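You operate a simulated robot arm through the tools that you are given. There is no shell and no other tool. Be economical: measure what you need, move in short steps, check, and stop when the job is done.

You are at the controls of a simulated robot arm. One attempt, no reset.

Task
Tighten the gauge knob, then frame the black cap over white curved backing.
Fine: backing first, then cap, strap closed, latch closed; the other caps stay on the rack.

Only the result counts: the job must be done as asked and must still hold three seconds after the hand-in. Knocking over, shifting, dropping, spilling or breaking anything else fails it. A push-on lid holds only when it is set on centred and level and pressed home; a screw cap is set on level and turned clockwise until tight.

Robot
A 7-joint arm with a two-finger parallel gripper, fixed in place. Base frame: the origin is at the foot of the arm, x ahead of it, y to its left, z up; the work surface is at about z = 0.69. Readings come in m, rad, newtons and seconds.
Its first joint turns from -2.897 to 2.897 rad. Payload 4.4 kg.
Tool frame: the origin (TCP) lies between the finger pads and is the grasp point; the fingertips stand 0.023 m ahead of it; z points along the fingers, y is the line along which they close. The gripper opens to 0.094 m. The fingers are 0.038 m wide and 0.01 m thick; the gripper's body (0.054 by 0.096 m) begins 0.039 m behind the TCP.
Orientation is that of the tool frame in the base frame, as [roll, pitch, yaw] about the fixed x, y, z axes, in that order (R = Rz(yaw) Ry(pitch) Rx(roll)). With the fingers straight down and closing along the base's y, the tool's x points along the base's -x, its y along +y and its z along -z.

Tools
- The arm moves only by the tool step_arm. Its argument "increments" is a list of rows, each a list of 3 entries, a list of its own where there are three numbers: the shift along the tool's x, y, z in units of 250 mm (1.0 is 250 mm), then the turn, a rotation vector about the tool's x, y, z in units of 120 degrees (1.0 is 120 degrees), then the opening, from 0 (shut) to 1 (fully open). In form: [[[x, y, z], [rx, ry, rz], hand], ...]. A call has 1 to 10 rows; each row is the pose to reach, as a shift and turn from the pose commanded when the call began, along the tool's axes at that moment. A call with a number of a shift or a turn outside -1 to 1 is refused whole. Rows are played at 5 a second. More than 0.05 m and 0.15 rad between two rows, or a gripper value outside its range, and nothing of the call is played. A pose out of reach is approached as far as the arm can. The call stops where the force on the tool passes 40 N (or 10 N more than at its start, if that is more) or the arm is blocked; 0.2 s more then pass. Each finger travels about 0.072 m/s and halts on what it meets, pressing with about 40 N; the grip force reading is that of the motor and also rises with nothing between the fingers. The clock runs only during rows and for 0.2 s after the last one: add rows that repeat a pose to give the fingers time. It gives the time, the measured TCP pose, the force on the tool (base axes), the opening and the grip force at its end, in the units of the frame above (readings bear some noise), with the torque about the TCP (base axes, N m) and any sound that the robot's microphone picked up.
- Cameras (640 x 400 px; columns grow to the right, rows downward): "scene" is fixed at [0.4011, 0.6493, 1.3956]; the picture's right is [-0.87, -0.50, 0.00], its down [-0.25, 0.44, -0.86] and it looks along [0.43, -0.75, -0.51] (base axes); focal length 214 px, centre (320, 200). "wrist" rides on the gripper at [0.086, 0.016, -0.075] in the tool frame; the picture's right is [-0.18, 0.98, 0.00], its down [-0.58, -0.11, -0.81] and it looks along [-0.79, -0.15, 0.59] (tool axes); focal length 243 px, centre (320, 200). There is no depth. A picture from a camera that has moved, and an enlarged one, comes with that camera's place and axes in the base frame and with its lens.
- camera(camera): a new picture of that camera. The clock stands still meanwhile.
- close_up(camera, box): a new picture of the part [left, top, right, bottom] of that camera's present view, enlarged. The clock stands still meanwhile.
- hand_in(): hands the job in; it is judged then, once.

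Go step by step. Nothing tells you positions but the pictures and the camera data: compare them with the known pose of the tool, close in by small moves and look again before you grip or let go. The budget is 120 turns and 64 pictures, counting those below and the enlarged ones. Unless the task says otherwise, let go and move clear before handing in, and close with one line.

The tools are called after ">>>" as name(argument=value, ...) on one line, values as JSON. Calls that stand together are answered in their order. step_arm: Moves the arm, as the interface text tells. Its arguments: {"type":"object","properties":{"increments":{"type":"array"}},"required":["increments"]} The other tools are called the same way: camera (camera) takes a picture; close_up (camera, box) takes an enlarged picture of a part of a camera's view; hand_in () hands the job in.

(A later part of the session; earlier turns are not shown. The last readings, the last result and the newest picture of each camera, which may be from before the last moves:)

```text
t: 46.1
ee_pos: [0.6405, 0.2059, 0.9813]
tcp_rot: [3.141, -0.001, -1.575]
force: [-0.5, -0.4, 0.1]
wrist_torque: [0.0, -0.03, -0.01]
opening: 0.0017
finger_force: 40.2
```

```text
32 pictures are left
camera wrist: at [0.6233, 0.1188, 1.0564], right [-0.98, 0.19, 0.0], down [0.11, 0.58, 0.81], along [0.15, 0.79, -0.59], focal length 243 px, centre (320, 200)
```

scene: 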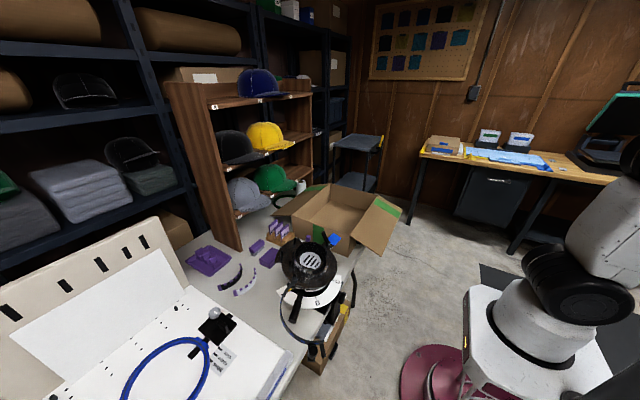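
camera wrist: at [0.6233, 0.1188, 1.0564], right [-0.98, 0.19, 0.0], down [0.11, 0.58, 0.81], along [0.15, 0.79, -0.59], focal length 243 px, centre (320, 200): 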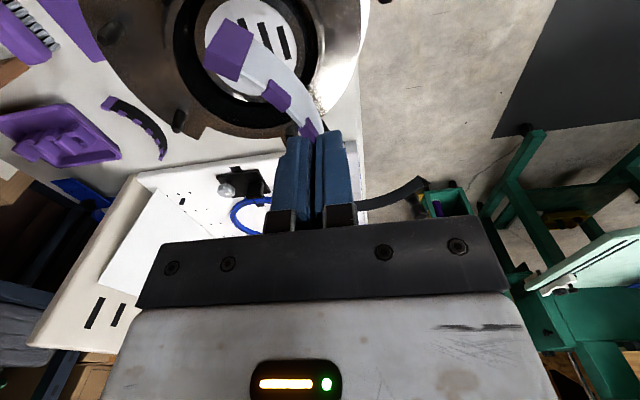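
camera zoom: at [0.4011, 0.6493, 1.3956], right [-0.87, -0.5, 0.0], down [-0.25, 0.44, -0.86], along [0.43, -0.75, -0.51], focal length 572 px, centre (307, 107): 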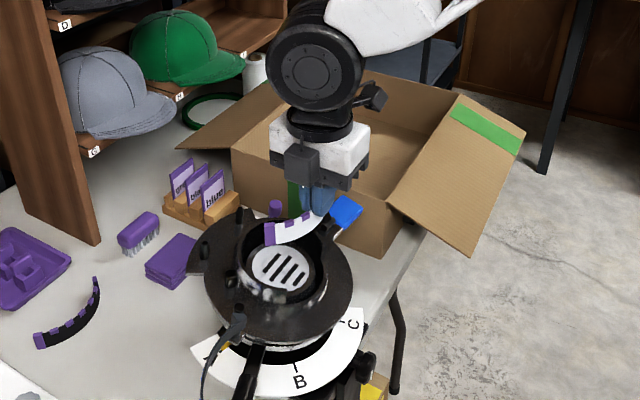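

I'll slide toward −y so the camera sees the drum in profile.

>>> step_arm(increments=[[[0.16, 0, 0], [0, 0, 0], 0], [[0.32, 0, 0], [0, 0, 0], 0], [[0.48, 0, 0], [0, 0, 0], 0], [[0.64, 0, 0], [0, 0, 0], 0], [[0.7, 0, 0], [0, 0, 0], 0]])

>>> close_up(camera="wrist", box=[160, 0, 420, 170])

```text
t: 47.3
ee_pos: [0.642, 0.0302, 0.9797]
tcp_rot: [-3.141, 0.0, -1.572]
force: [-0.2, 0.6, -0.4]
wrist_torque: [0.01, -0.01, 0.01]
opening: 0.0015
finger_force: 39.6
```

```text
2.35 times, centred on (290, 85) of wrist
camera zoom: at [0.6249, -0.0573, 1.0554], right [-0.98, 0.19, 0.0], down [0.11, 0.58, 0.81], along [0.15, 0.79, -0.59], focal length 571 px, centre (391, 471)
```

zoom: 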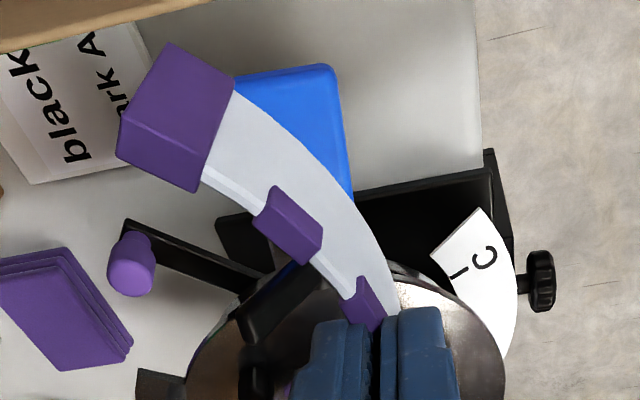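

The fingers hide the drum. I'll go round to the −x/+y side and look with the drum beside the fingers.

>>> step_arm(increments=[[[-0.11, 0.06, 0], [0, 0, 0.07], 0], [[-0.22, 0.12, 0], [0, 0, 0.14], 0], [[-0.33, 0.18, 0], [0, 0, 0.21], 0], [[-0.44, 0.24, 0], [0, 0, 0.28], 0], [[-0.55, 0.3, 0], [0, 0, 0.35], 0], [[-0.66, 0.36, 0], [0, 0, 0.42], 0], [[-0.78, 0.43, 0], [0, 0, 0.49], 0], [[-0.9, 0.5, 0], [0, 0, 0.56], 0]])

>>> step_arm(increments=[[[0.02, 0.12, 0], [0, 0, 0.07], 0], [[0.04, 0.24, 0], [0, 0, 0.14], 0], [[0.056, 0.35, 0], [0, 0, 0.19], 0]])

>>> close_up(camera="wrist", box=[140, 60, 340, 210])

```text
t: 49.1
ee_pos: [0.5153, 0.2557, 0.9813]
tcp_rot: [-3.139, 0.0, -2.749]
force: [-0.5, 0.5, -0.1]
wrist_torque: [-0.01, 0.01, 0.01]
opening: 0.0019
finger_force: 40.0
```

```text
t: 49.9
ee_pos: [0.4684, 0.3321, 0.981]
tcp_rot: [3.141, 0.0, 3.135]
force: [0.0, 0.0, 0.8]
wrist_torque: [0.0, -0.01, 0.0]
opening: 0.0017
finger_force: 40.7
```

```text
2.67 times, centred on (240, 135) of wrist
camera zoom: at [0.3827, 0.3477, 1.0552], right [0.19, 0.98, 0.0], down [0.58, -0.11, 0.81], along [0.79, -0.15, -0.59], focal length 647 px, centre (533, 373)
```

zoom: 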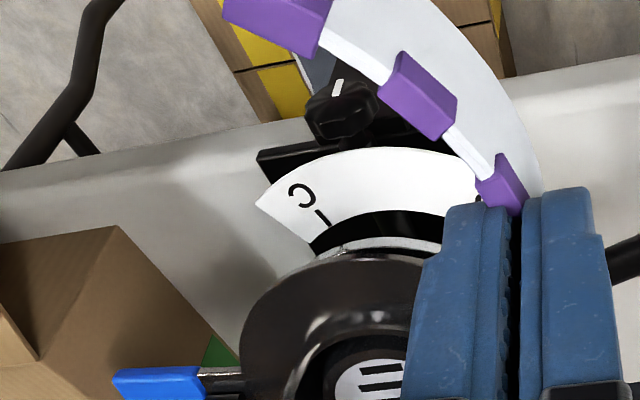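

>>> step_arm(increments=[[[0, 0.15, 0.1], [0, 0, 0], 0], [[0, 0.3, 0.15], [0, 0, 0], 0]])

>>> close_up(camera="wrist", box=[110, 80, 310, 230])

```text
t: 50.5
ee_pos: [0.4695, 0.4042, 0.9427]
tcp_rot: [-3.14, 0.003, 3.139]
force: [0.7, 0.9, -0.3]
wrist_torque: [0.0, 0.02, 0.03]
opening: 0.002
finger_force: 39.4
```

```text
2.67 times, centred on (210, 155) of wrist
camera zoom: at [0.3827, 0.4211, 1.0185], right [0.19, 0.98, 0.0], down [0.58, -0.11, 0.81], along [0.79, -0.15, -0.59], focal length 647 px, centre (613, 320)
```

zoom: 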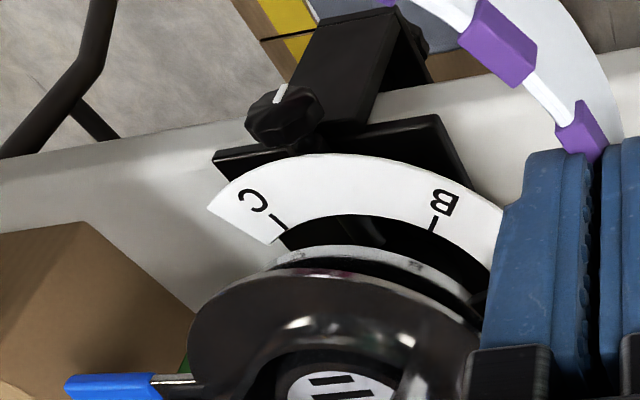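

The band radius (~0.064) matches the drum's outer wall (~0.058), and centre of the drum is about (0.70, 0.2035). I'll bring the band to just outside the −x wall, high, with its apex toward −x.

>>> step_arm(increments=[[[-0.06, -0.08, 0], [0, 0, -0.07], 0], [[-0.12, -0.16, 0], [0, 0, -0.14], 0], [[-0.18, -0.24, 0], [0, 0, -0.21], 0], [[-0.24, -0.32, 0], [0, 0, -0.28], 0], [[-0.3, -0.4, 0], [0, 0, -0.35], 0], [[-0.36, -0.48, 0], [0, 0, -0.42], 0], [[-0.42, -0.56, 0], [0, 0, -0.49], 0], [[-0.48, -0.64, 0], [0, 0, -0.56], 0], [[-0.55, -0.72, 0], [0, 0, -0.63], 0], [[-0.62, -0.8, 0], [0, 0, -0.7], 0]])

>>> step_arm(increments=[[[0, 0, 0], [0, 0, -0.048], 0], [[0, 0, 0.08], [0, 0, -0.048], 0], [[0, 0, 0.16], [0, 0, -0.048], 0]])

>>> camera(camera="wrist")

>>> close_up(camera="scene", box=[270, 200, 370, 280])

```text
t: 52.7
ee_pos: [0.623, 0.2039, 0.9432]
tcp_rot: [3.141, 0.0, -1.674]
force: [0.0, 0.1, -0.1]
wrist_torque: [0.04, 0.01, -0.02]
opening: 0.0019
finger_force: 39.9
```

```text
t: 53.5
ee_pos: [0.6234, 0.2045, 0.9057]
tcp_rot: [-3.139, 0.0, -1.578]
force: [0.3, 1.0, -0.2]
wrist_torque: [-0.01, 0.0, 0.01]
opening: 0.0016
finger_force: 40.1
```

```text
28 pictures are left
camera wrist: at [0.6077, 0.1189, 0.98], right [-0.98, 0.19, 0.0], down [0.11, 0.58, 0.81], along [0.15, 0.79, -0.59], focal length 243 px, centre (320, 200)
```

wrist: 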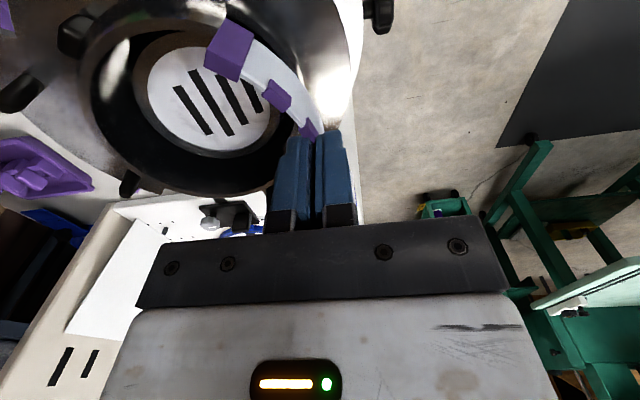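

```text
5.00 times, centred on (320, 240) of scene
camera zoom: at [0.4011, 0.6493, 1.3956], right [-0.87, -0.5, 0.0], down [-0.25, 0.44, -0.86], along [0.43, -0.75, -0.51], focal length 1072 px, centre (320, 0)
```

zoom: 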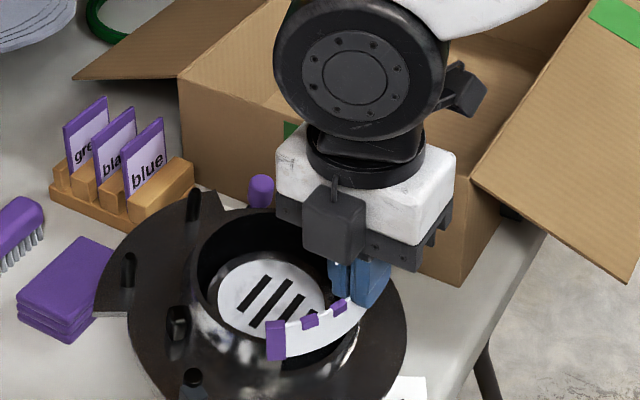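

The rim's −x wall is near x = 0.635, so I'll shift the band 8 mm outward before lowering so that the inner finger clears the wall.

>>> step_arm(increments=[[[0, 0.032, 0], [0, 0, 0], 0], [[0, 0.032, 0.06], [0, 0, 0], 0], [[0, 0.032, 0.12], [0, 0, 0], 0], [[0, 0.032, 0.17], [0, 0, 0], 0], [[0, 0.032, 0.19], [0, 0, 0], 0]])

>>> close_up(camera="scene", box=[270, 220, 370, 300])

```text
t: 54.7
ee_pos: [0.6163, 0.2051, 0.8575]
tcp_rot: [-3.141, -0.001, -1.577]
force: [-0.3, 0.2, -0.1]
wrist_torque: [0.0, 0.02, 0.0]
opening: 0.002
finger_force: 39.8
```

```text
5.00 times, centred on (320, 260) of scene
camera zoom: at [0.4011, 0.6493, 1.3956], right [-0.87, -0.5, 0.0], down [-0.25, 0.44, -0.86], along [0.43, -0.75, -0.51], focal length 1072 px, centre (320, -100)
```

zoom: 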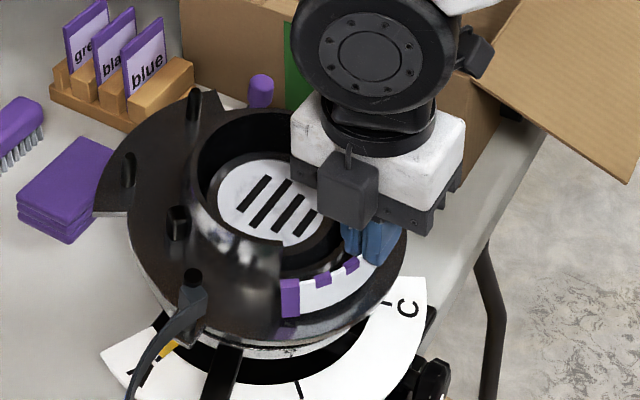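

Now it's clear: the drum wall has an opening on its −x side that this band fits. I'll lower onto the flange in small steps until contact.

>>> step_arm(increments=[[[0, 0, 0.012], [0, 0, 0], 0], [[0, 0, 0.02], [0, 0, 0], 0], [[0, 0, 0.028], [0, 0, 0], 0]])

```text
t: 55.5
ee_pos: [0.6159, 0.2047, 0.85]
tcp_rot: [-3.139, 0.002, -1.579]
force: [-1.5, 0.6, 7.5]
wrist_torque: [0.41, -0.12, 0.07]
opening: 0.0017
finger_force: 39.8
```

Contact at z≈0.85. I'll lift a hair and slide toward the drum, watching for contact.

>>> step_arm(increments=[[[0, 0, -0.006], [0, 0, 0], 0], [[0, -0.012, -0.006], [0, 0, 0], 0], [[0, -0.024, -0.006], [0, 0, 0], 0], [[0, -0.036, -0.006], [0, 0, 0], 0]])

>>> close_up(camera="scene", box=[290, 230, 370, 290])

```text
t: 56.5
ee_pos: [0.6246, 0.2058, 0.8499]
tcp_rot: [-3.14, 0.0, -1.577]
force: [-7.6, 2.0, 11.1]
wrist_torque: [0.24, -0.02, 0.18]
opening: 0.0021
finger_force: 40.0
```

```text
6.67 times, centred on (330, 260) of scene
camera zoom: at [0.4011, 0.6493, 1.3956], right [-0.87, -0.5, 0.0], down [-0.25, 0.44, -0.86], along [0.43, -0.75, -0.51], focal length 1430 px, centre (253, -200)
```

zoom: 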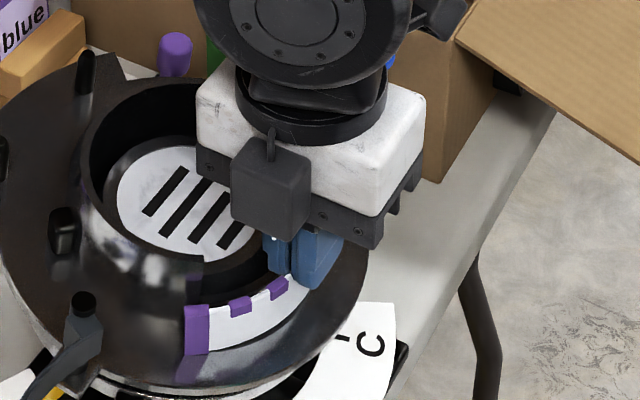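

>>> step_arm(increments=[[[0, 0, -0.012], [0, 0, 0], 0], [[0, -0.012, -0.012], [0, 0, 0], 0], [[0, -0.024, -0.012], [0, 0, 0], 0]])

```text
t: 57.3
ee_pos: [0.6315, 0.2052, 0.854]
tcp_rot: [3.14, 0.0, -1.577]
force: [0.3, 0.6, -0.2]
wrist_torque: [-0.03, 0.0, 0.0]
opening: 0.0018
finger_force: 40.5
```

No contact yet; continue inward.

>>> step_arm(increments=[[[0, -0.012, 0], [0, 0, 0], 0], [[0, -0.024, 0], [0, 0, 0], 0], [[0, -0.032, 0], [0, 0, 0], 0]])

>>> close_up(camera="scene", box=[290, 230, 370, 290])

```text
t: 58.0
ee_pos: [0.6345, 0.2043, 0.8537]
tcp_rot: [3.138, -0.001, -1.579]
force: [-15.6, 1.1, 10.2]
wrist_torque: [0.43, 0.18, -0.22]
opening: 0.0021
finger_force: 40.2
stopped in row 3: the force on the tool passed its limit at 45 N (the readings are from after the stop); the commanded pose is now the measured one
```

```text
6.67 times, centred on (330, 260) of scene
camera zoom: at [0.4011, 0.6493, 1.3956], right [-0.87, -0.5, 0.0], down [-0.25, 0.44, -0.86], along [0.43, -0.75, -0.51], focal length 1430 px, centre (253, -200)
```

zoom: 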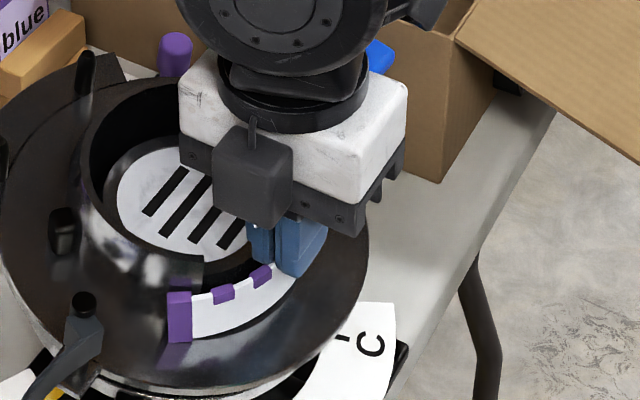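

Band is now concentric with the drum, touching the wall. I'll relax 1 mm, open slightly, and check.

>>> step_arm(increments=[[[0, 0.004, 0.004], [0, 0, 0], 0], [[0, 0.004, 0.004], [0, 0, 0], 0.06], [[0, 0.004, 0.004], [0, 0, 0], 0.1], [[0, 0.004, 0.004], [0, 0, 0], 0.12]])

>>> close_up(camera="scene", box=[290, 230, 370, 290])

```text
t: 59.0
ee_pos: [0.6343, 0.2074, 0.8525]
tcp_rot: [3.139, -0.002, -1.578]
force: [-1.0, -0.1, -0.2]
wrist_torque: [0.02, 0.01, -0.02]
opening: 0.0114
finger_force: 0.0
```

```text
6.67 times, centred on (330, 260) of scene
camera zoom: at [0.4011, 0.6493, 1.3956], right [-0.87, -0.5, 0.0], down [-0.25, 0.44, -0.86], along [0.43, -0.75, -0.51], focal length 1430 px, centre (253, -200)
```

zoom: 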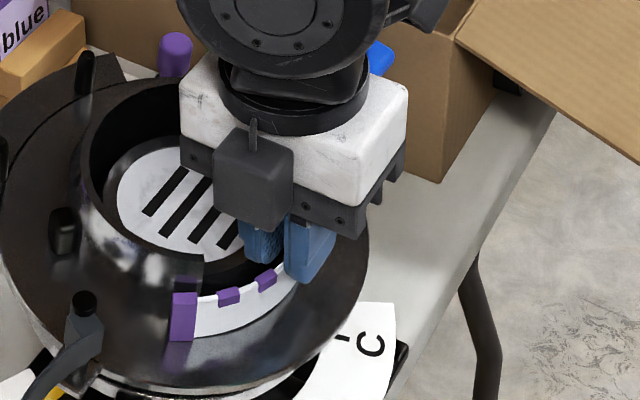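

Released and standing. I'll rise straight up and look from both cameras.

>>> step_arm(increments=[[[0, 0, -0.04], [0, 0, 0], 0.12], [[0, 0, -0.12], [0, 0, 0], 0.12], [[0, 0, -0.3], [0, 0, 0], 0.12], [[0, 0, -0.45], [0, 0, 0], 0.12], [[0.16, 0.1, -0.5], [0, 0, 0], 0.12], [[0.32, 0.2, -0.5], [0, 0, 0], 0.12]])

>>> close_up(camera="wrist", box=[130, 0, 400, 160])

>>> close_up(camera="scene", box=[270, 220, 370, 300])

```text
t: 60.4
ee_pos: [0.5832, 0.125, 0.9799]
tcp_rot: [3.138, -0.002, -1.578]
force: [0.4, -0.2, -0.7]
wrist_torque: [0.01, 0.0, -0.01]
opening: 0.0114
finger_force: 0.0
```

```text
2.37 times, centred on (265, 80) of wrist
camera zoom: at [0.5666, 0.0391, 1.0547], right [-0.98, 0.19, 0.0], down [0.12, 0.58, 0.8], along [0.15, 0.79, -0.59], focal length 575 px, centre (450, 484)
```

zoom: 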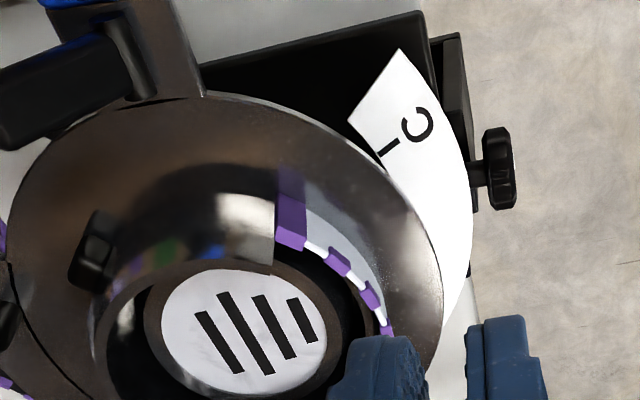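

```text
5.00 times, centred on (320, 260) of scene
camera zoom: at [0.4011, 0.6493, 1.3956], right [-0.87, -0.5, 0.0], down [-0.25, 0.44, -0.86], along [0.43, -0.75, -0.51], focal length 1072 px, centre (320, -100)
```

zoom: 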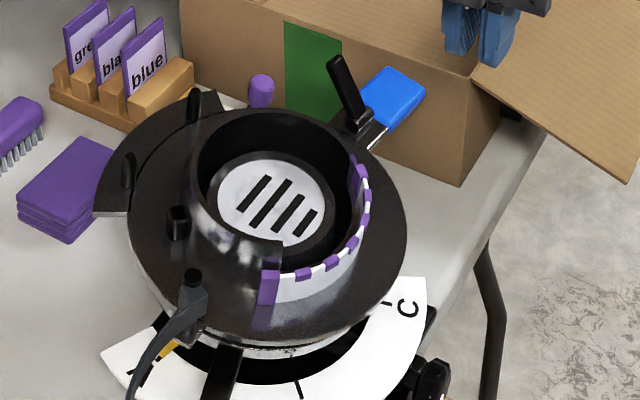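

The backing sits in the drum's opening; I'll check both ends closely for centring.

>>> close_up(camera="scene", box=[302, 244, 350, 284])

>>> step_arm(increments=[[[0.0, 0.16, -0.1], [0, 0, 0], 0.12], [[0, 0.32, -0.2], [0, 0, 0], 0.12], [[0, 0.48, -0.3], [0, 0, 0], 0.12]])

>>> close_up(camera="wrist", box=[60, 0, 260, 130])

```text
10.00 times, centred on (326, 264) of scene
camera zoom: at [0.4011, 0.6493, 1.3956], right [-0.87, -0.5, 0.0], down [-0.25, 0.44, -0.86], along [0.43, -0.75, -0.51], focal length 2145 px, centre (260, -440)
```

zoom: 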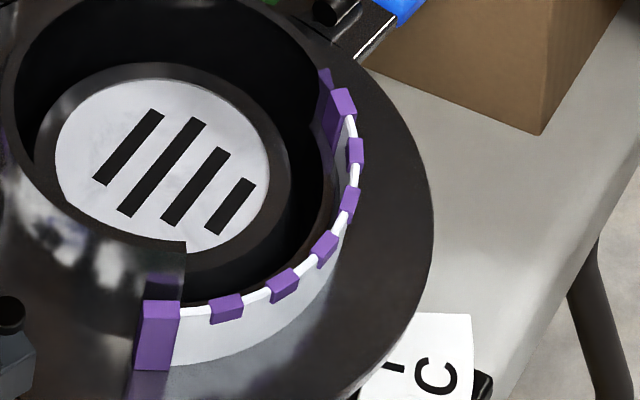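

```text
t: 61.2
ee_pos: [0.4622, 0.1267, 1.0517]
tcp_rot: [3.138, -0.002, -1.577]
force: [0.0, -0.1, -0.3]
wrist_torque: [0.01, 0.0, -0.02]
opening: 0.0114
finger_force: 0.0
```

```text
3.08 times, centred on (160, 65) of wrist
camera zoom: at [0.4471, 0.0398, 1.1274], right [-0.98, 0.19, 0.0], down [0.12, 0.58, 0.8], along [0.15, 0.79, -0.59], focal length 746 px, centre (812, 615)
```

zoom: 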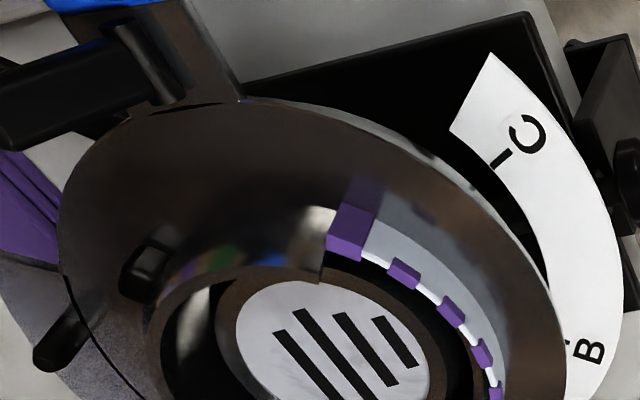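

The band is ~6 mm off toward +y and still ~8 mm off the inner wall (finger was in between). I'll regrip, shift −y 6 mm, then later push it home from outside.

>>> step_arm(increments=[[[0, -0.17, 0.1], [0, 0, 0], 0.12], [[0, -0.34, 0.2], [0, 0, 0], 0.12], [[-0.05, -0.5, 0.25], [0, 0, 0], 0.12], [[-0.2, -0.6, 0.28], [0, 0, 0], 0.12], [[-0.32, -0.68, 0.3], [0, 0, 0], 0.12], [[-0.32, -0.68, 0.48], [0, 0, 0], 0.12], [[-0.32, -0.68, 0.64], [0, 0, 0], 0.12], [[-0.32, -0.68, 0.74], [0, 0, 0], 0.12], [[-0.32, -0.68, 0.8], [0, 0, 0], 0.12]])

>>> step_arm(increments=[[[0, 0, 0], [0, 0, 0], 0], [[0, 0, 0], [0, 0, 0], 0], [[0, 0, -0.01], [0, 0, 0], 0], [[0.012, 0, -0.01], [0, 0, 0], 0], [[0.024, 0, -0.01], [0, 0, 0], 0], [[0.024, 0, -0.006], [0, 0, 0], 0]])

```text
t: 63.2
ee_pos: [0.6378, 0.2053, 0.8575]
tcp_rot: [-3.137, 0.0, -1.578]
force: [-7.8, -3.9, 20.3]
wrist_torque: [-0.1, 0.36, 0.02]
opening: 0.0151
finger_force: 4.8
stopped in row 9: the force on the tool passed its limit at 60 N (the readings are from after the stop); the commanded pose is now the measured one
```

```text
t: 63.5
ee_pos: [0.638, 0.2067, 0.8583]
tcp_rot: [-3.138, 0.001, -1.576]
force: [-0.7, 1.2, 4.5]
wrist_torque: [0.05, 0.03, 0.01]
opening: 0.0
finger_force: 33.7
stopped in row 1: the force on the tool passed its limit at 50 N (the readings are from after the stop); the commanded pose is now the measured one
```

The descent met something and the fingers closed on nothing. I'll look before moving.

>>> close_up(camera="scene", box=[280, 230, 360, 290])

```text
6.67 times, centred on (320, 260) of scene
camera zoom: at [0.4011, 0.6493, 1.3956], right [-0.87, -0.5, 0.0], down [-0.25, 0.44, -0.86], along [0.43, -0.75, -0.51], focal length 1430 px, centre (320, -200)
```

zoom: 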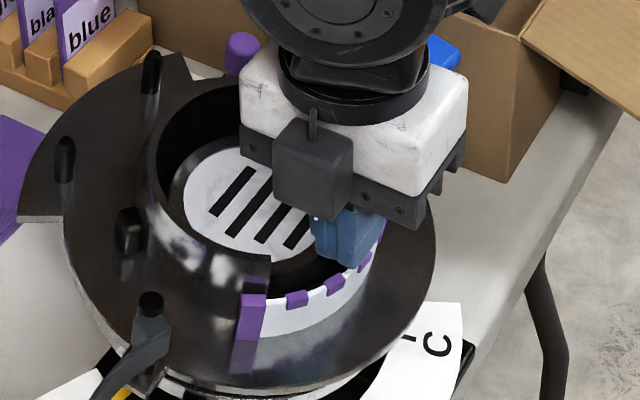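

The band still stands; the closed fingers are just inside it. I'll lift out, come down outside the band, and push it gently home toward +x.

>>> step_arm(increments=[[[0, 0, -0.08], [0, 0, 0], 0], [[0, 0, -0.2], [0, 0, 0], 0], [[0.012, 0.06, -0.24], [0, 0, 0], 0], [[0.012, 0.12, -0.24], [0, 0, 0], 0], [[0.012, 0.12, -0.1], [0, 0, 0], 0], [[0.012, 0.12, 0.0], [0, 0, 0], 0], [[0.012, 0.12, 0.05], [0, 0, 0], 0]])

>>> close_up(camera="scene", box=[280, 230, 360, 290])

```text
t: 65.1
ee_pos: [0.6076, 0.2021, 0.8446]
tcp_rot: [-3.14, 0.0, -1.578]
force: [1.1, 0.1, 0.9]
wrist_torque: [0.0, 0.0, -0.01]
opening: 0.0
finger_force: 40.4
```

```text
6.67 times, centred on (320, 260) of scene
camera zoom: at [0.4011, 0.6493, 1.3956], right [-0.87, -0.5, 0.0], down [-0.25, 0.44, -0.86], along [0.43, -0.75, -0.51], focal length 1430 px, centre (320, -200)
```

zoom: 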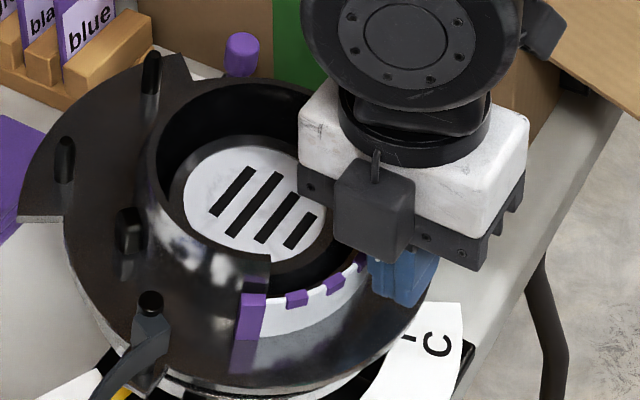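

>>> step_arm(increments=[[[0, -0.015, 0], [0, 0, 0], 0], [[0, -0.03, 0], [0, 0, 0], 0], [[0, -0.045, 0], [0, 0, 0], 0], [[0, -0.06, 0], [0, 0, 0], 0]])

>>> step_arm(increments=[[[0, -0.008, 0], [0, 0, 0], 0], [[0, -0.016, 0], [0, 0, 0], 0], [[0, -0.024, 0], [0, 0, 0], 0]])

>>> close_up(camera="scene", box=[280, 230, 360, 290])

```text
t: 66.1
ee_pos: [0.6221, 0.203, 0.8437]
tcp_rot: [3.141, 0.0, -1.579]
force: [-12.2, 0.6, 0.3]
wrist_torque: [-0.03, 0.11, -0.06]
opening: 0.0002
finger_force: 40.2
```

```text
t: 66.9
ee_pos: [0.6274, 0.2025, 0.8435]
tcp_rot: [-3.141, -0.002, -1.578]
force: [-28.5, -2.2, 5.0]
wrist_torque: [-0.11, 0.32, -0.25]
opening: 0.0001
finger_force: 39.9
```

```text
6.67 times, centred on (320, 260) of scene
camera zoom: at [0.4011, 0.6493, 1.3956], right [-0.87, -0.5, 0.0], down [-0.25, 0.44, -0.86], along [0.43, -0.75, -0.51], focal length 1430 px, centre (320, -200)
```

zoom: 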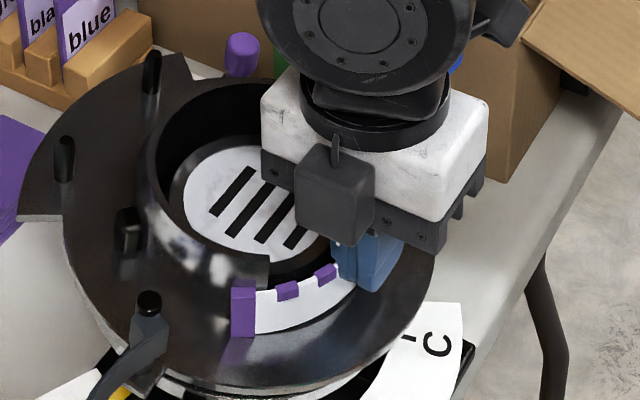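

>>> step_arm(increments=[[[0, 0.03, 0], [0, 0, 0], 0], [[0, 0.12, 0], [0, 0, 0], 0], [[0, 0.15, -0.15], [0, 0, 0], 0], [[0.1, 0.2, -0.3], [0, 0, 0], 0], [[0.2, 0.3, -0.4], [0, 0, 0], 0], [[0.3, 0.45, -0.5], [0, 0, 0], 0]])

>>> close_up(camera="scene", box=[280, 230, 360, 290])

>>> close_up(camera="wrist", box=[60, 0, 300, 150])

```text
refused: row 6 steps farther than a row can; nothing moved
```

```text
6.67 times, centred on (320, 260) of scene
camera zoom: at [0.4011, 0.6493, 1.3956], right [-0.87, -0.5, 0.0], down [-0.25, 0.44, -0.86], along [0.43, -0.75, -0.51], focal length 1430 px, centre (320, -200)
```

zoom: 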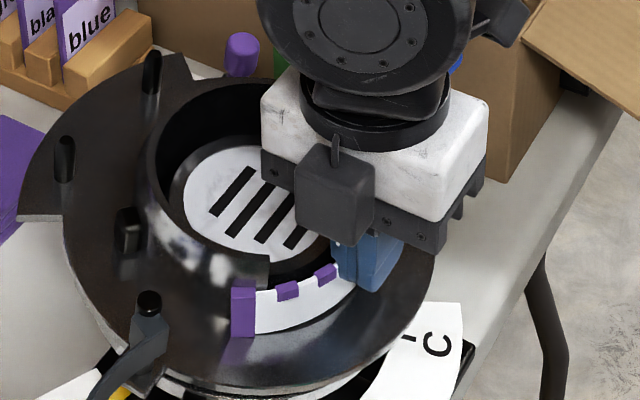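

```text
2.67 times, centred on (180, 75) of wrist
camera zoom: at [0.6107, 0.1165, 0.9195], right [-0.98, 0.19, 0.0], down [0.11, 0.58, 0.81], along [0.15, 0.79, -0.59], focal length 647 px, centre (693, 533)
```

zoom: 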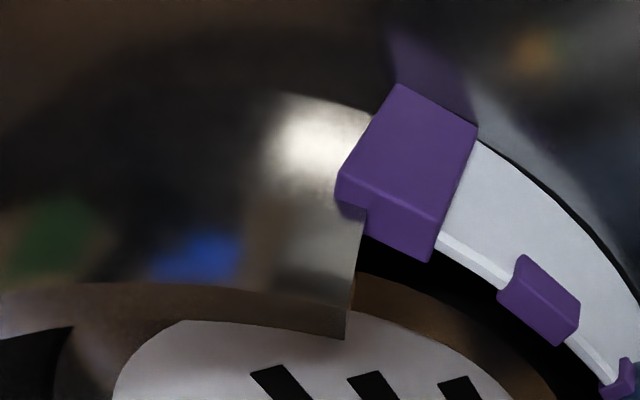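

I'm still pressing the band with the fingers; friction lets me drag it −y about 5 mm to centre it.

>>> step_arm(increments=[[[0.007, 0, 0], [0, 0, 0], 0], [[0.014, 0, 0], [0, 0, 0], 0], [[0.02, 0, 0], [0, 0, 0], 0]])

>>> close_up(camera="scene", box=[280, 230, 360, 290])

```text
t: 67.7
ee_pos: [0.6282, 0.197, 0.8448]
tcp_rot: [-3.141, -0.002, -1.577]
force: [-29.2, 4.8, 0.2]
wrist_torque: [0.07, 0.43, 0.13]
opening: 0.0001
finger_force: 40.1
```

```text
6.67 times, centred on (320, 260) of scene
camera zoom: at [0.4011, 0.6493, 1.3956], right [-0.87, -0.5, 0.0], down [-0.25, 0.44, -0.86], along [0.43, -0.75, -0.51], focal length 1430 px, centre (320, -200)
```

zoom: 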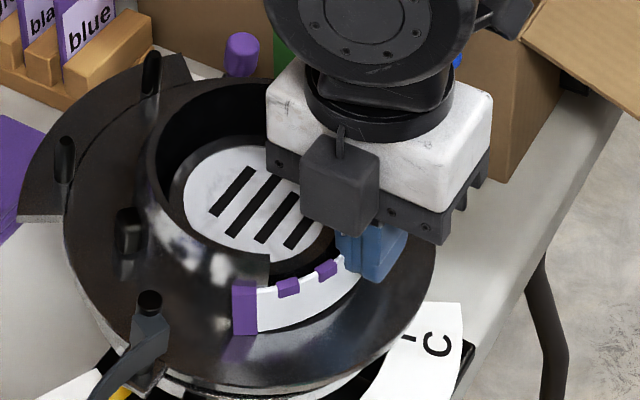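

It shifted a little the right way. I'll back off −x, rise, and check once.

>>> step_arm(increments=[[[0, 0.03, 0], [0, 0, 0], 0], [[0, 0.12, 0], [0, 0, 0], 0], [[0, 0.3, -0.05], [0, 0, 0], 0], [[0, 0.4, -0.2], [0, 0, 0], 0], [[0, 0.5, -0.36], [0, 0, 0], 0], [[0, 0.6, -0.52], [0, 0, 0], 0], [[0, 0.7, -0.68], [0, 0, 0], 0], [[0, 0.8, -0.84], [0, 0, 0], 0], [[0, 0.9, -1.0], [0, 0, 0], 0]])

>>> close_up(camera="scene", box=[290, 235, 360, 285])

```text
t: 69.7
ee_pos: [0.4021, 0.1985, 1.0921]
tcp_rot: [3.142, -0.001, -1.578]
force: [-0.7, 0.4, -1.3]
wrist_torque: [0.0, 0.01, 0.01]
opening: 0.0002
finger_force: 40.0
```

```text
8.00 times, centred on (325, 260) of scene
camera zoom: at [0.4011, 0.6493, 1.3956], right [-0.87, -0.5, 0.0], down [-0.25, 0.44, -0.86], along [0.43, -0.75, -0.51], focal length 1716 px, centre (280, -280)
```

zoom: 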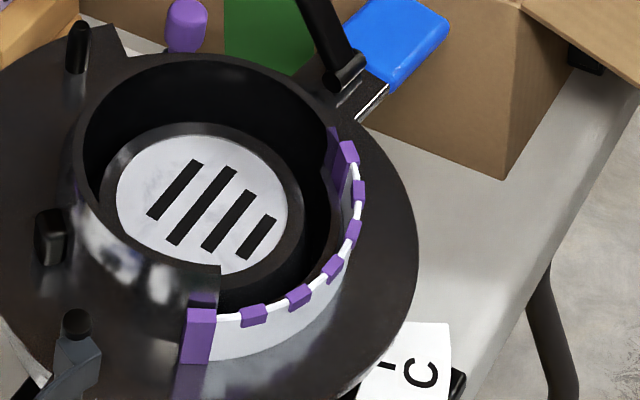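

The backing is well centred (ends' midpoint y≈0.203). Next the black cap: I'll level the tool with the fingers closing vertically, and approach its brim near (1.03, 0.10, 1.08).

>>> step_arm(increments=[[[0, 0, 0], [0.07, 0, 0], 0.2], [[0, 0, 0], [0.14, 0, 0], 0.4], [[0, 0, 0], [0.21, 0, 0], 0.5], [[0, 0, 0], [0.28, 0, 0], 0.5], [[0, 0, 0], [0.35, 0, 0], 0.5], [[0, 0, 0], [0.42, 0, 0], 0.5], [[0, 0, 0], [0.49, 0, 0], 0.5], [[0, 0, 0], [0.56, 0, 0], 0.5], [[0, 0, 0], [0.63, 0, 0], 0.5], [[0, 0, 0], [0.7, 0, 0], 0.5]])

>>> step_arm(increments=[[[0.06, 0, 0.0], [0.05, 0, 0], 0.5], [[0.13, 0, 0.12], [0.05, 0, 0], 0.5], [[0.2, 0, 0.28], [0.05, 0, 0], 0.5], [[0.27, 0, 0.44], [0.05, 0, 0], 0.5], [[0.33, 0, 0.6], [0.05, 0, 0], 0.5], [[0.4, 0, 0.76], [0.05, 0, 0], 0.5], [[0.4, 0, 0.92], [0.05, 0, 0], 0.5], [[0.4, 0, 1.0], [0.05, 0, 0], 0.5]])

```text
t: 71.9
ee_pos: [0.4033, 0.2001, 1.0952]
tcp_rot: [-1.671, 0.0, -1.577]
force: [0.2, 0.0, -0.2]
wrist_torque: [0.0, 0.03, -0.01]
opening: 0.0467
finger_force: 0.1
```

```text
t: 73.7
ee_pos: [0.6515, 0.0982, 1.0707]
tcp_rot: [-1.569, 0.0, -1.58]
force: [0.9, -0.9, -0.2]
wrist_torque: [0.01, 0.02, 0.0]
opening: 0.0471
finger_force: 0.0
```

>>> step_arm(increments=[[[0, -0.02, 0.18], [0, 0, 0], 0.5], [[0, -0.04, 0.36], [0, 0, 0], 0.5], [[0, -0.06, 0.54], [0, 0, 0], 0.5], [[0, -0.08, 0.72], [0, 0, 0], 0.5], [[0, -0.08, 0.88], [0, 0, 0], 0.5]])

>>> camera(camera="wrist")

>>> close_up(camera="scene", box=[200, 100, 320, 190])

```text
t: 74.9
ee_pos: [0.8717, 0.0959, 1.09]
tcp_rot: [-1.569, 0.0, -1.578]
force: [-0.2, -0.1, -0.4]
wrist_torque: [0.02, 0.04, 0.0]
opening: 0.0471
finger_force: 0.0
```

```text
11 pictures are left
camera wrist: at [0.7962, 0.0102, 1.0743], right [0.0, 0.18, -0.98], down [-0.8, 0.59, 0.11], along [0.6, 0.79, 0.15], focal length 243 px, centre (320, 200)
```

wrist: 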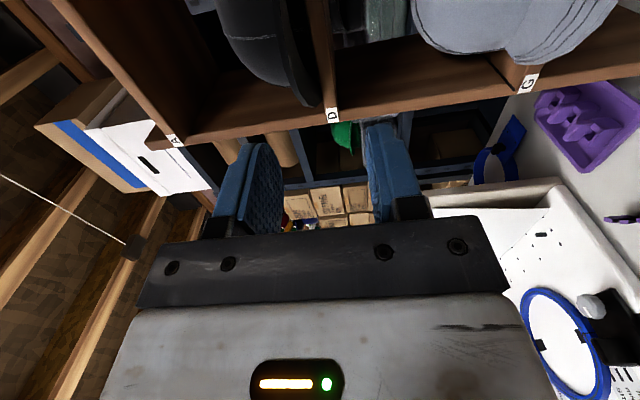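

```text
4.44 times, centred on (260, 145) of scene
camera zoom: at [0.4011, 0.6493, 1.3956], right [-0.87, -0.5, 0.0], down [-0.25, 0.44, -0.86], along [0.43, -0.75, -0.51], focal length 953 px, centre (587, 444)
```

zoom: 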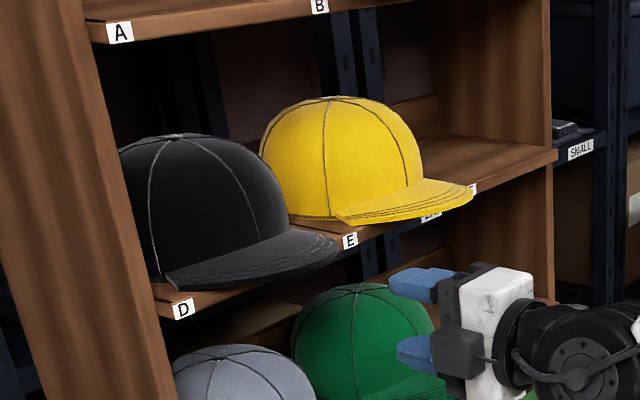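

Triangulating, the brim's front edge is at about (0.986, 0.10, 1.12), overhanging the shelf (front at x≈1.05); the crown is centred near x≈1.11. I'll slide the open fingers about the brim's front.

>>> step_arm(increments=[[[-0.02, -0.06, 0.1], [0, 0, 0], 0.5], [[-0.02, -0.12, 0.2], [0, 0, 0], 0.5], [[-0.02, -0.12, 0.3], [0, 0, 0], 0.5], [[-0.02, -0.12, 0.4], [0, 0, 0], 0.5]])

>>> camera(camera="wrist")

```text
t: 75.9
ee_pos: [0.9696, 0.1004, 1.1203]
tcp_rot: [-1.57, 0.0, -1.578]
force: [0.6, 0.3, -0.4]
wrist_torque: [-0.02, 0.0, 0.02]
opening: 0.0472
finger_force: 0.1
```

```text
9 pictures are left
camera wrist: at [0.8948, 0.014, 1.1046], right [0.0, 0.18, -0.98], down [-0.8, 0.59, 0.11], along [0.6, 0.79, 0.15], focal length 243 px, centre (320, 200)
```

wrist: 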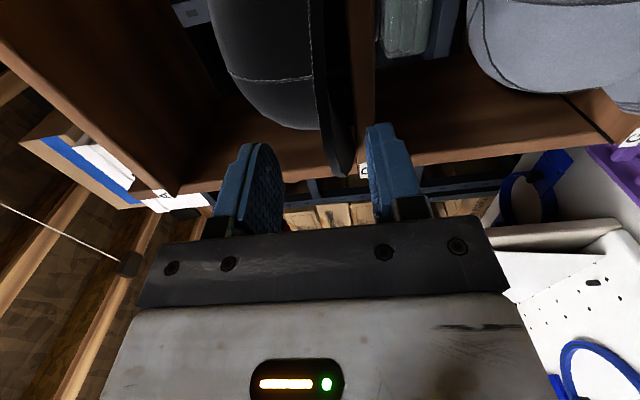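

The brim lies between the fingers, about 8 mm low of centre. I'll lower slightly, advance 2 cm and close.

>>> step_arm(increments=[[[0, 0.032, 0.03], [0, 0, 0], 0.5], [[0, 0.032, 0.08], [0, 0, 0], 0.5], [[0, 0.032, 0.08], [0, 0, 0], 0.25], [[0, 0.032, 0.08], [0, 0, 0], 0.1], [[0, 0.032, 0.08], [0, 0, 0], 0], [[0, 0.032, 0.08], [0, 0, 0], 0], [[0, 0.032, 0.08], [0, 0, 0], 0]])

```text
t: 77.5
ee_pos: [0.991, 0.1002, 1.1127]
tcp_rot: [-1.568, 0.001, -1.577]
force: [4.4, 0.0, 10.9]
wrist_torque: [-0.11, -0.66, 0.03]
opening: 0.0085
finger_force: 40.0
```

The brim is held (8.5 mm). I'll lift 2 cm and draw the cap out toward −x.

>>> step_arm(increments=[[[0, -0.04, 0], [0, 0, 0], 0], [[0, -0.08, 0], [0, 0, 0], 0], [[0, -0.09, -0.1], [0, 0, 0], 0], [[0, -0.09, -0.25], [0, 0, 0], 0], [[0, -0.09, -0.4], [0, 0, 0], 0], [[0, -0.09, -0.55], [0, 0, 0], 0], [[0, -0.09, -0.7], [0, 0, 0], 0], [[0, -0.09, -0.85], [0, 0, 0], 0], [[0, -0.09, -1.0], [0, 0, 0], 0]])

>>> close_up(camera="scene", box=[190, 90, 390, 230])

```text
t: 79.5
ee_pos: [0.7397, 0.101, 1.1327]
tcp_rot: [-1.571, 0.0, -1.578]
force: [0.3, 0.5, -0.1]
wrist_torque: [0.01, 0.11, 0.01]
opening: 0.0083
finger_force: 40.2
```

```text
2.86 times, centred on (290, 160) of scene
camera zoom: at [0.4011, 0.6493, 1.3956], right [-0.87, -0.5, 0.0], down [-0.25, 0.44, -0.86], along [0.43, -0.75, -0.51], focal length 613 px, centre (406, 314)
```

zoom: 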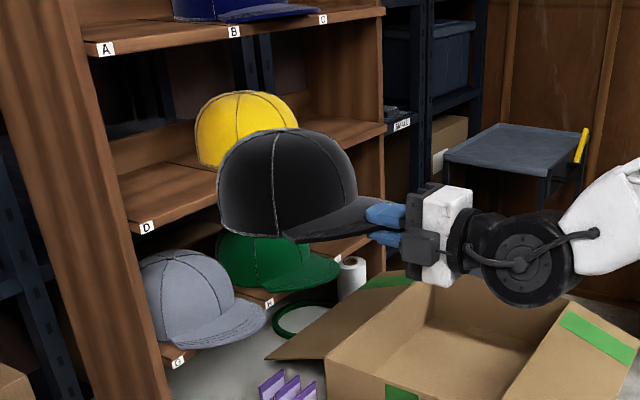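

The cap is out and level, its crown centre about 0.13 m ahead of the TCP and base ~12 mm below it. I'll bring it over the drum (TCP x≈0.568, y≈0.2035), high at first.

>>> step_arm(increments=[[[-0.07, 0, -0.115], [0, 0, 0], 0], [[-0.14, 0, -0.23], [0, 0, 0], 0], [[-0.21, 0, -0.345], [0, 0, 0], 0], [[-0.28, 0.0, -0.46], [0, 0, 0], 0], [[-0.35, 0.1, -0.575], [0, 0, 0], 0], [[-0.41, 0.23, -0.69], [0, 0, 0], 0], [[-0.41, 0.41, -0.69], [0, 0, 0], 0], [[-0.41, 0.59, -0.69], [0, 0, 0], 0], [[-0.41, 0.77, -0.69], [0, 0, 0], 0], [[-0.41, 0.92, -0.69], [0, 0, 0], 0]])

>>> close_up(camera="scene", box=[260, 180, 400, 300])

```text
t: 81.7
ee_pos: [0.5704, 0.2062, 0.9066]
tcp_rot: [-1.568, -0.001, -1.578]
force: [-0.4, 0.4, -1.4]
wrist_torque: [-0.03, 0.13, 0.0]
opening: 0.0081
finger_force: 39.8
```

```text
3.33 times, centred on (330, 240) of scene
camera zoom: at [0.4011, 0.6493, 1.3956], right [-0.87, -0.5, 0.0], down [-0.25, 0.44, -0.86], along [0.43, -0.75, -0.51], focal length 715 px, centre (287, 67)
```

zoom: 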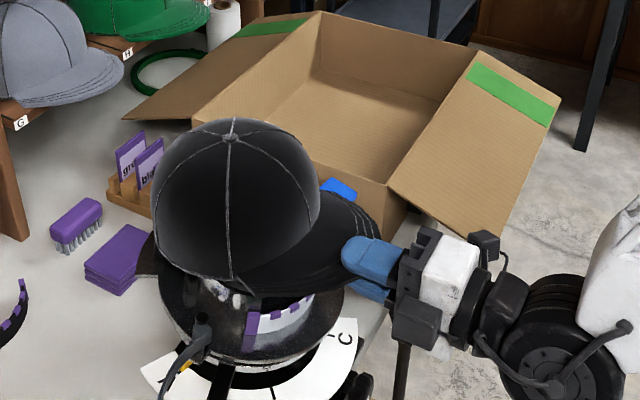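

The crown's centre is at x≈0.713, 14 mm too far out. I'll shift −x 14 mm and −y 3 mm, then lower toward the flange.

>>> step_arm(increments=[[[0.011, 0, -0.056], [0, 0, 0], 0], [[0.011, 0.06, -0.056], [0, 0, 0], 0], [[0.011, 0.12, -0.056], [0, 0, 0], 0], [[0.011, 0.18, -0.056], [0, 0, 0], 0], [[0.011, 0.22, -0.056], [0, 0, 0], 0], [[0.011, 0.26, -0.056], [0, 0, 0], 0]])

```text
t: 83.1
ee_pos: [0.5563, 0.2027, 0.8399]
tcp_rot: [-1.567, 0.002, -1.578]
force: [-7.7, -0.7, 16.3]
wrist_torque: [0.35, -1.18, 0.09]
opening: 0.0101
finger_force: 39.8
```

Contact at 16 N near the front of the drum. I'll look.

>>> close_up(camera="scene", box=[265, 205, 375, 300])

```text
4.21 times, centred on (320, 252) of scene
camera zoom: at [0.4011, 0.6493, 1.3956], right [-0.87, -0.5, 0.0], down [-0.25, 0.44, -0.86], along [0.43, -0.75, -0.51], focal length 903 px, centre (320, -21)
```

zoom: 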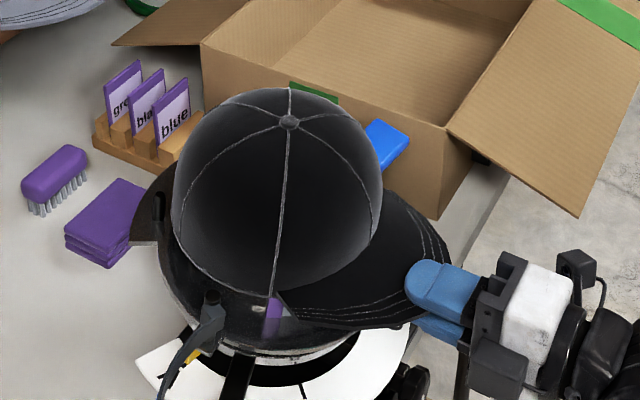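

The cap's front seems to catch on the top of the backing (contact near x≈0.63). I'll raise it, shift 8 mm toward −x and try again.

>>> step_arm(increments=[[[0, -0.05, 0], [0, 0, 0], 0], [[0, -0.05, -0.032], [0, 0, 0], 0], [[0, -0.02, -0.032], [0, 0, 0], 0], [[0, 0.0, -0.032], [0, 0, 0], 0]])

>>> step_arm(increments=[[[0, 0.01, 0], [0, 0, 0], 0], [[0, 0.02, 0], [0, 0, 0], 0], [[0, 0.03, 0], [0, 0, 0], 0]])

```text
t: 84.1
ee_pos: [0.5471, 0.203, 0.8384]
tcp_rot: [-1.571, -0.001, -1.578]
force: [1.1, 1.6, 1.7]
wrist_torque: [0.08, -0.46, 0.51]
opening: 0.0082
finger_force: 40.2
```

```text
t: 84.9
ee_pos: [0.5468, 0.2029, 0.8313]
tcp_rot: [-1.571, 0.001, -1.579]
force: [0.9, 1.7, 2.0]
wrist_torque: [0.07, -0.4, 0.08]
opening: 0.0091
finger_force: 40.0
```

It clears now. Continue lowering.

>>> step_arm(increments=[[[0, 0.012, 0], [0, 0, 0], 0], [[0, 0.024, 0], [0, 0, 0], 0], [[0, 0.036, 0], [0, 0, 0], 0]])

```text
t: 85.7
ee_pos: [0.5475, 0.2024, 0.8227]
tcp_rot: [-1.569, 0.0, -1.578]
force: [2.6, 1.2, 2.2]
wrist_torque: [0.02, -0.62, 0.18]
opening: 0.0093
finger_force: 39.9
```

Now a light rub at the rear; I'll shift +3 mm in x and lower more.

>>> step_arm(increments=[[[0, 0, 0.012], [0, 0, 0], 0], [[0, 0.012, 0.012], [0, 0, 0], 0], [[0, 0.024, 0.012], [0, 0, 0], 0]])

```text
t: 86.5
ee_pos: [0.5507, 0.2027, 0.816]
tcp_rot: [-1.568, 0.001, -1.578]
force: [-2.1, -4.7, 17.8]
wrist_torque: [-0.01, -1.14, -0.46]
opening: 0.01
finger_force: 40.5
```

>>> close_up(camera="scene", box=[265, 205, 375, 300])

```text
4.21 times, centred on (320, 252) of scene
camera zoom: at [0.4011, 0.6493, 1.3956], right [-0.87, -0.5, 0.0], down [-0.25, 0.44, -0.86], along [0.43, -0.75, -0.51], focal length 903 px, centre (320, -21)
```

zoom: 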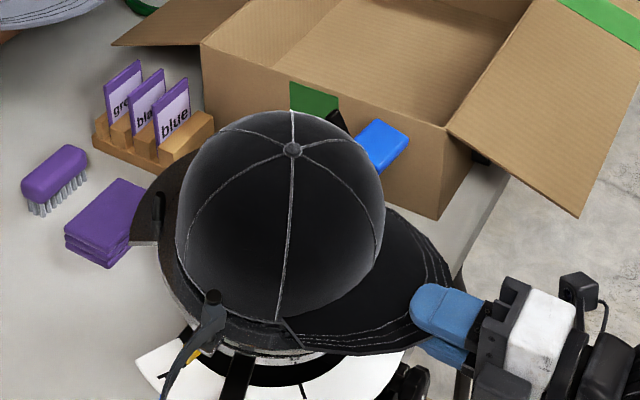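

The cap is down around the drum with brim toward −x. I'll open and draw back.

>>> step_arm(increments=[[[0, 0, 0], [0, 0, 0], 0.15], [[0, 0, 0], [0, 0, 0], 0.3], [[0, 0, 0], [0, 0, 0], 0.4], [[0, 0, -0.1], [0, 0, 0], 0.4], [[0, 0, -0.28], [0, 0, 0], 0.4], [[0, 0, -0.46], [0, 0, 0], 0.4]])

>>> close_up(camera="scene", box=[255, 205, 375, 355])

```text
t: 87.9
ee_pos: [0.4346, 0.2025, 0.8144]
tcp_rot: [-1.571, 0.0, -1.579]
force: [0.1, -0.4, 0.8]
wrist_torque: [-0.03, 0.01, 0.01]
opening: 0.0376
finger_force: 0.1
```

```text
2.67 times, centred on (315, 280) of scene
camera zoom: at [0.4011, 0.6493, 1.3956], right [-0.87, -0.5, 0.0], down [-0.25, 0.44, -0.86], along [0.43, -0.75, -0.51], focal length 572 px, centre (333, -13)
```

zoom: 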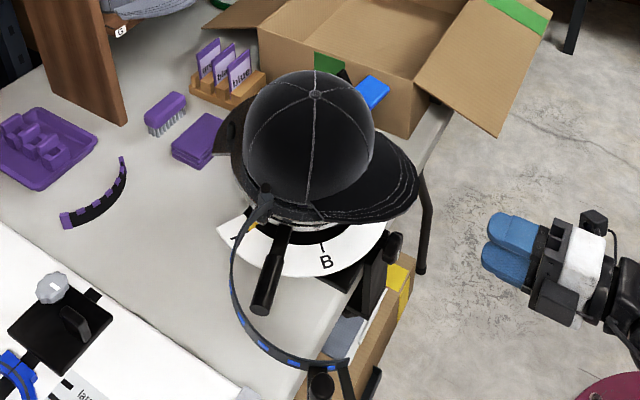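

The cap stays put. Now the strap: its hinge is at about (0.69, 0.305), end near (0.53, 0.42), and it must swing ~110° around the front to the latch. I'll point the tool down with fingers closed and go to the strap's outer side.

>>> step_arm(increments=[[[0, -0.18, 0], [0, 0, 0], 0.2], [[0, -0.36, 0], [0, 0, 0], 0], [[0, -0.54, 0], [0, 0, 0], 0], [[0, -0.72, 0], [0, 0, 0], 0], [[0, -0.8, 0], [0, 0, 0], 0]])

>>> step_arm(increments=[[[-0.1, 0, 0.04], [-0.07, 0, 0], 0], [[-0.2, 0, 0.08], [-0.14, 0, 0], 0], [[-0.3, 0, 0.12], [-0.21, 0, 0], 0], [[-0.4, 0, 0.16], [-0.28, 0, 0], 0], [[-0.5, 0, 0.2], [-0.35, 0, 0], 0], [[-0.6, 0, 0.24], [-0.42, 0, 0], 0], [[-0.7, 0, 0.28], [-0.49, 0, 0], 0], [[-0.8, 0, 0.32], [-0.56, 0, 0], 0], [[-0.9, 0, 0.36], [-0.63, 0, 0], 0], [[-1.0, 0, 0.4], [-0.7, 0, 0], 0]])

```text
t: 89.1
ee_pos: [0.436, 0.2045, 1.0145]
tcp_rot: [-1.569, -0.001, -1.576]
force: [0.4, -0.3, -0.5]
wrist_torque: [-0.01, 0.01, -0.02]
opening: 0.0
finger_force: 39.7
```

```text
t: 91.3
ee_pos: [0.5362, 0.4534, 1.0164]
tcp_rot: [-3.037, 0.002, -1.575]
force: [-0.2, -0.2, -0.5]
wrist_torque: [-0.01, -0.02, 0.0]
opening: 0.0001
finger_force: 40.0
```

>>> step_arm(increments=[[[-0.068, 0, 0], [-0.05, 0, 0], 0]])

>>> step_arm(increments=[[[0, 0, 0.18], [0, 0, 0], 0], [[0, 0, 0.36], [0, 0, 0], 0], [[0, 0, 0.54], [0, 0, 0], 0], [[0, 0, 0.62], [0, 0, 0], 0]])

>>> camera(camera="wrist")

```text
t: 91.7
ee_pos: [0.5348, 0.4687, 1.0158]
tcp_rot: [3.141, 0.0, -1.575]
force: [0.0, -0.7, -0.2]
wrist_torque: [-0.03, 0.02, 0.02]
opening: 0.0002
finger_force: 40.5
```

```text
t: 92.6
ee_pos: [0.5377, 0.4723, 0.8821]
tcp_rot: [-3.135, 0.006, -1.578]
force: [-2.8, 0.2, 8.6]
wrist_torque: [-0.12, 0.08, 0.03]
opening: 0.0
finger_force: 40.0
stopped in row 4: the force on the tool passed its limit at 152 N (the readings are from after the stop); the commanded pose is now the measured one
```

```text
3 pictures are left
camera wrist: at [0.5205, 0.385, 0.9574], right [-0.98, 0.19, -0.01], down [0.11, 0.58, 0.81], along [0.16, 0.79, -0.59], focal length 243 px, centre (320, 200)
```

wrist: 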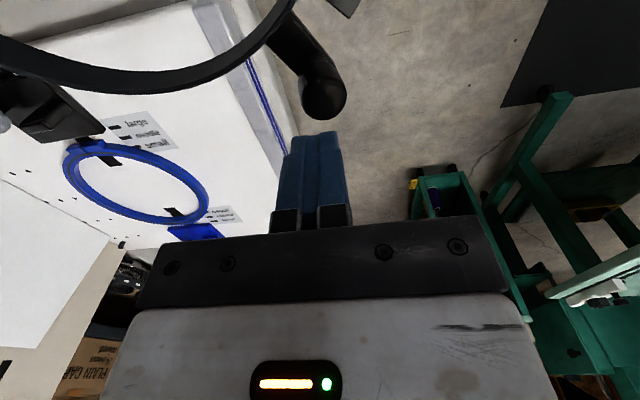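

I bumped the strap's outward pull-handle with the fingertips. The handle ends near (0.53, 0.455); I'll lift and come down in the corner between the handle and the strap, at x≈0.558.

>>> step_arm(increments=[[[0, 0, -0.12], [0, 0, 0], 0], [[0.03, -0.086, -0.12], [0, 0, 0], 0], [[0.03, -0.086, -0.04], [0, 0, 0], 0], [[0.03, -0.086, 0.02], [0, 0, 0], 0], [[0.03, -0.086, 0.06], [0, 0, 0], 0], [[0.03, -0.086, 0.08], [0, 0, 0], 0]])

```text
t: 94.0
ee_pos: [0.5595, 0.4633, 0.8625]
tcp_rot: [-3.137, 0.002, -1.578]
force: [0.6, -0.7, 0.0]
wrist_torque: [-0.01, 0.0, 0.0]
opening: 0.0
finger_force: 40.1
```

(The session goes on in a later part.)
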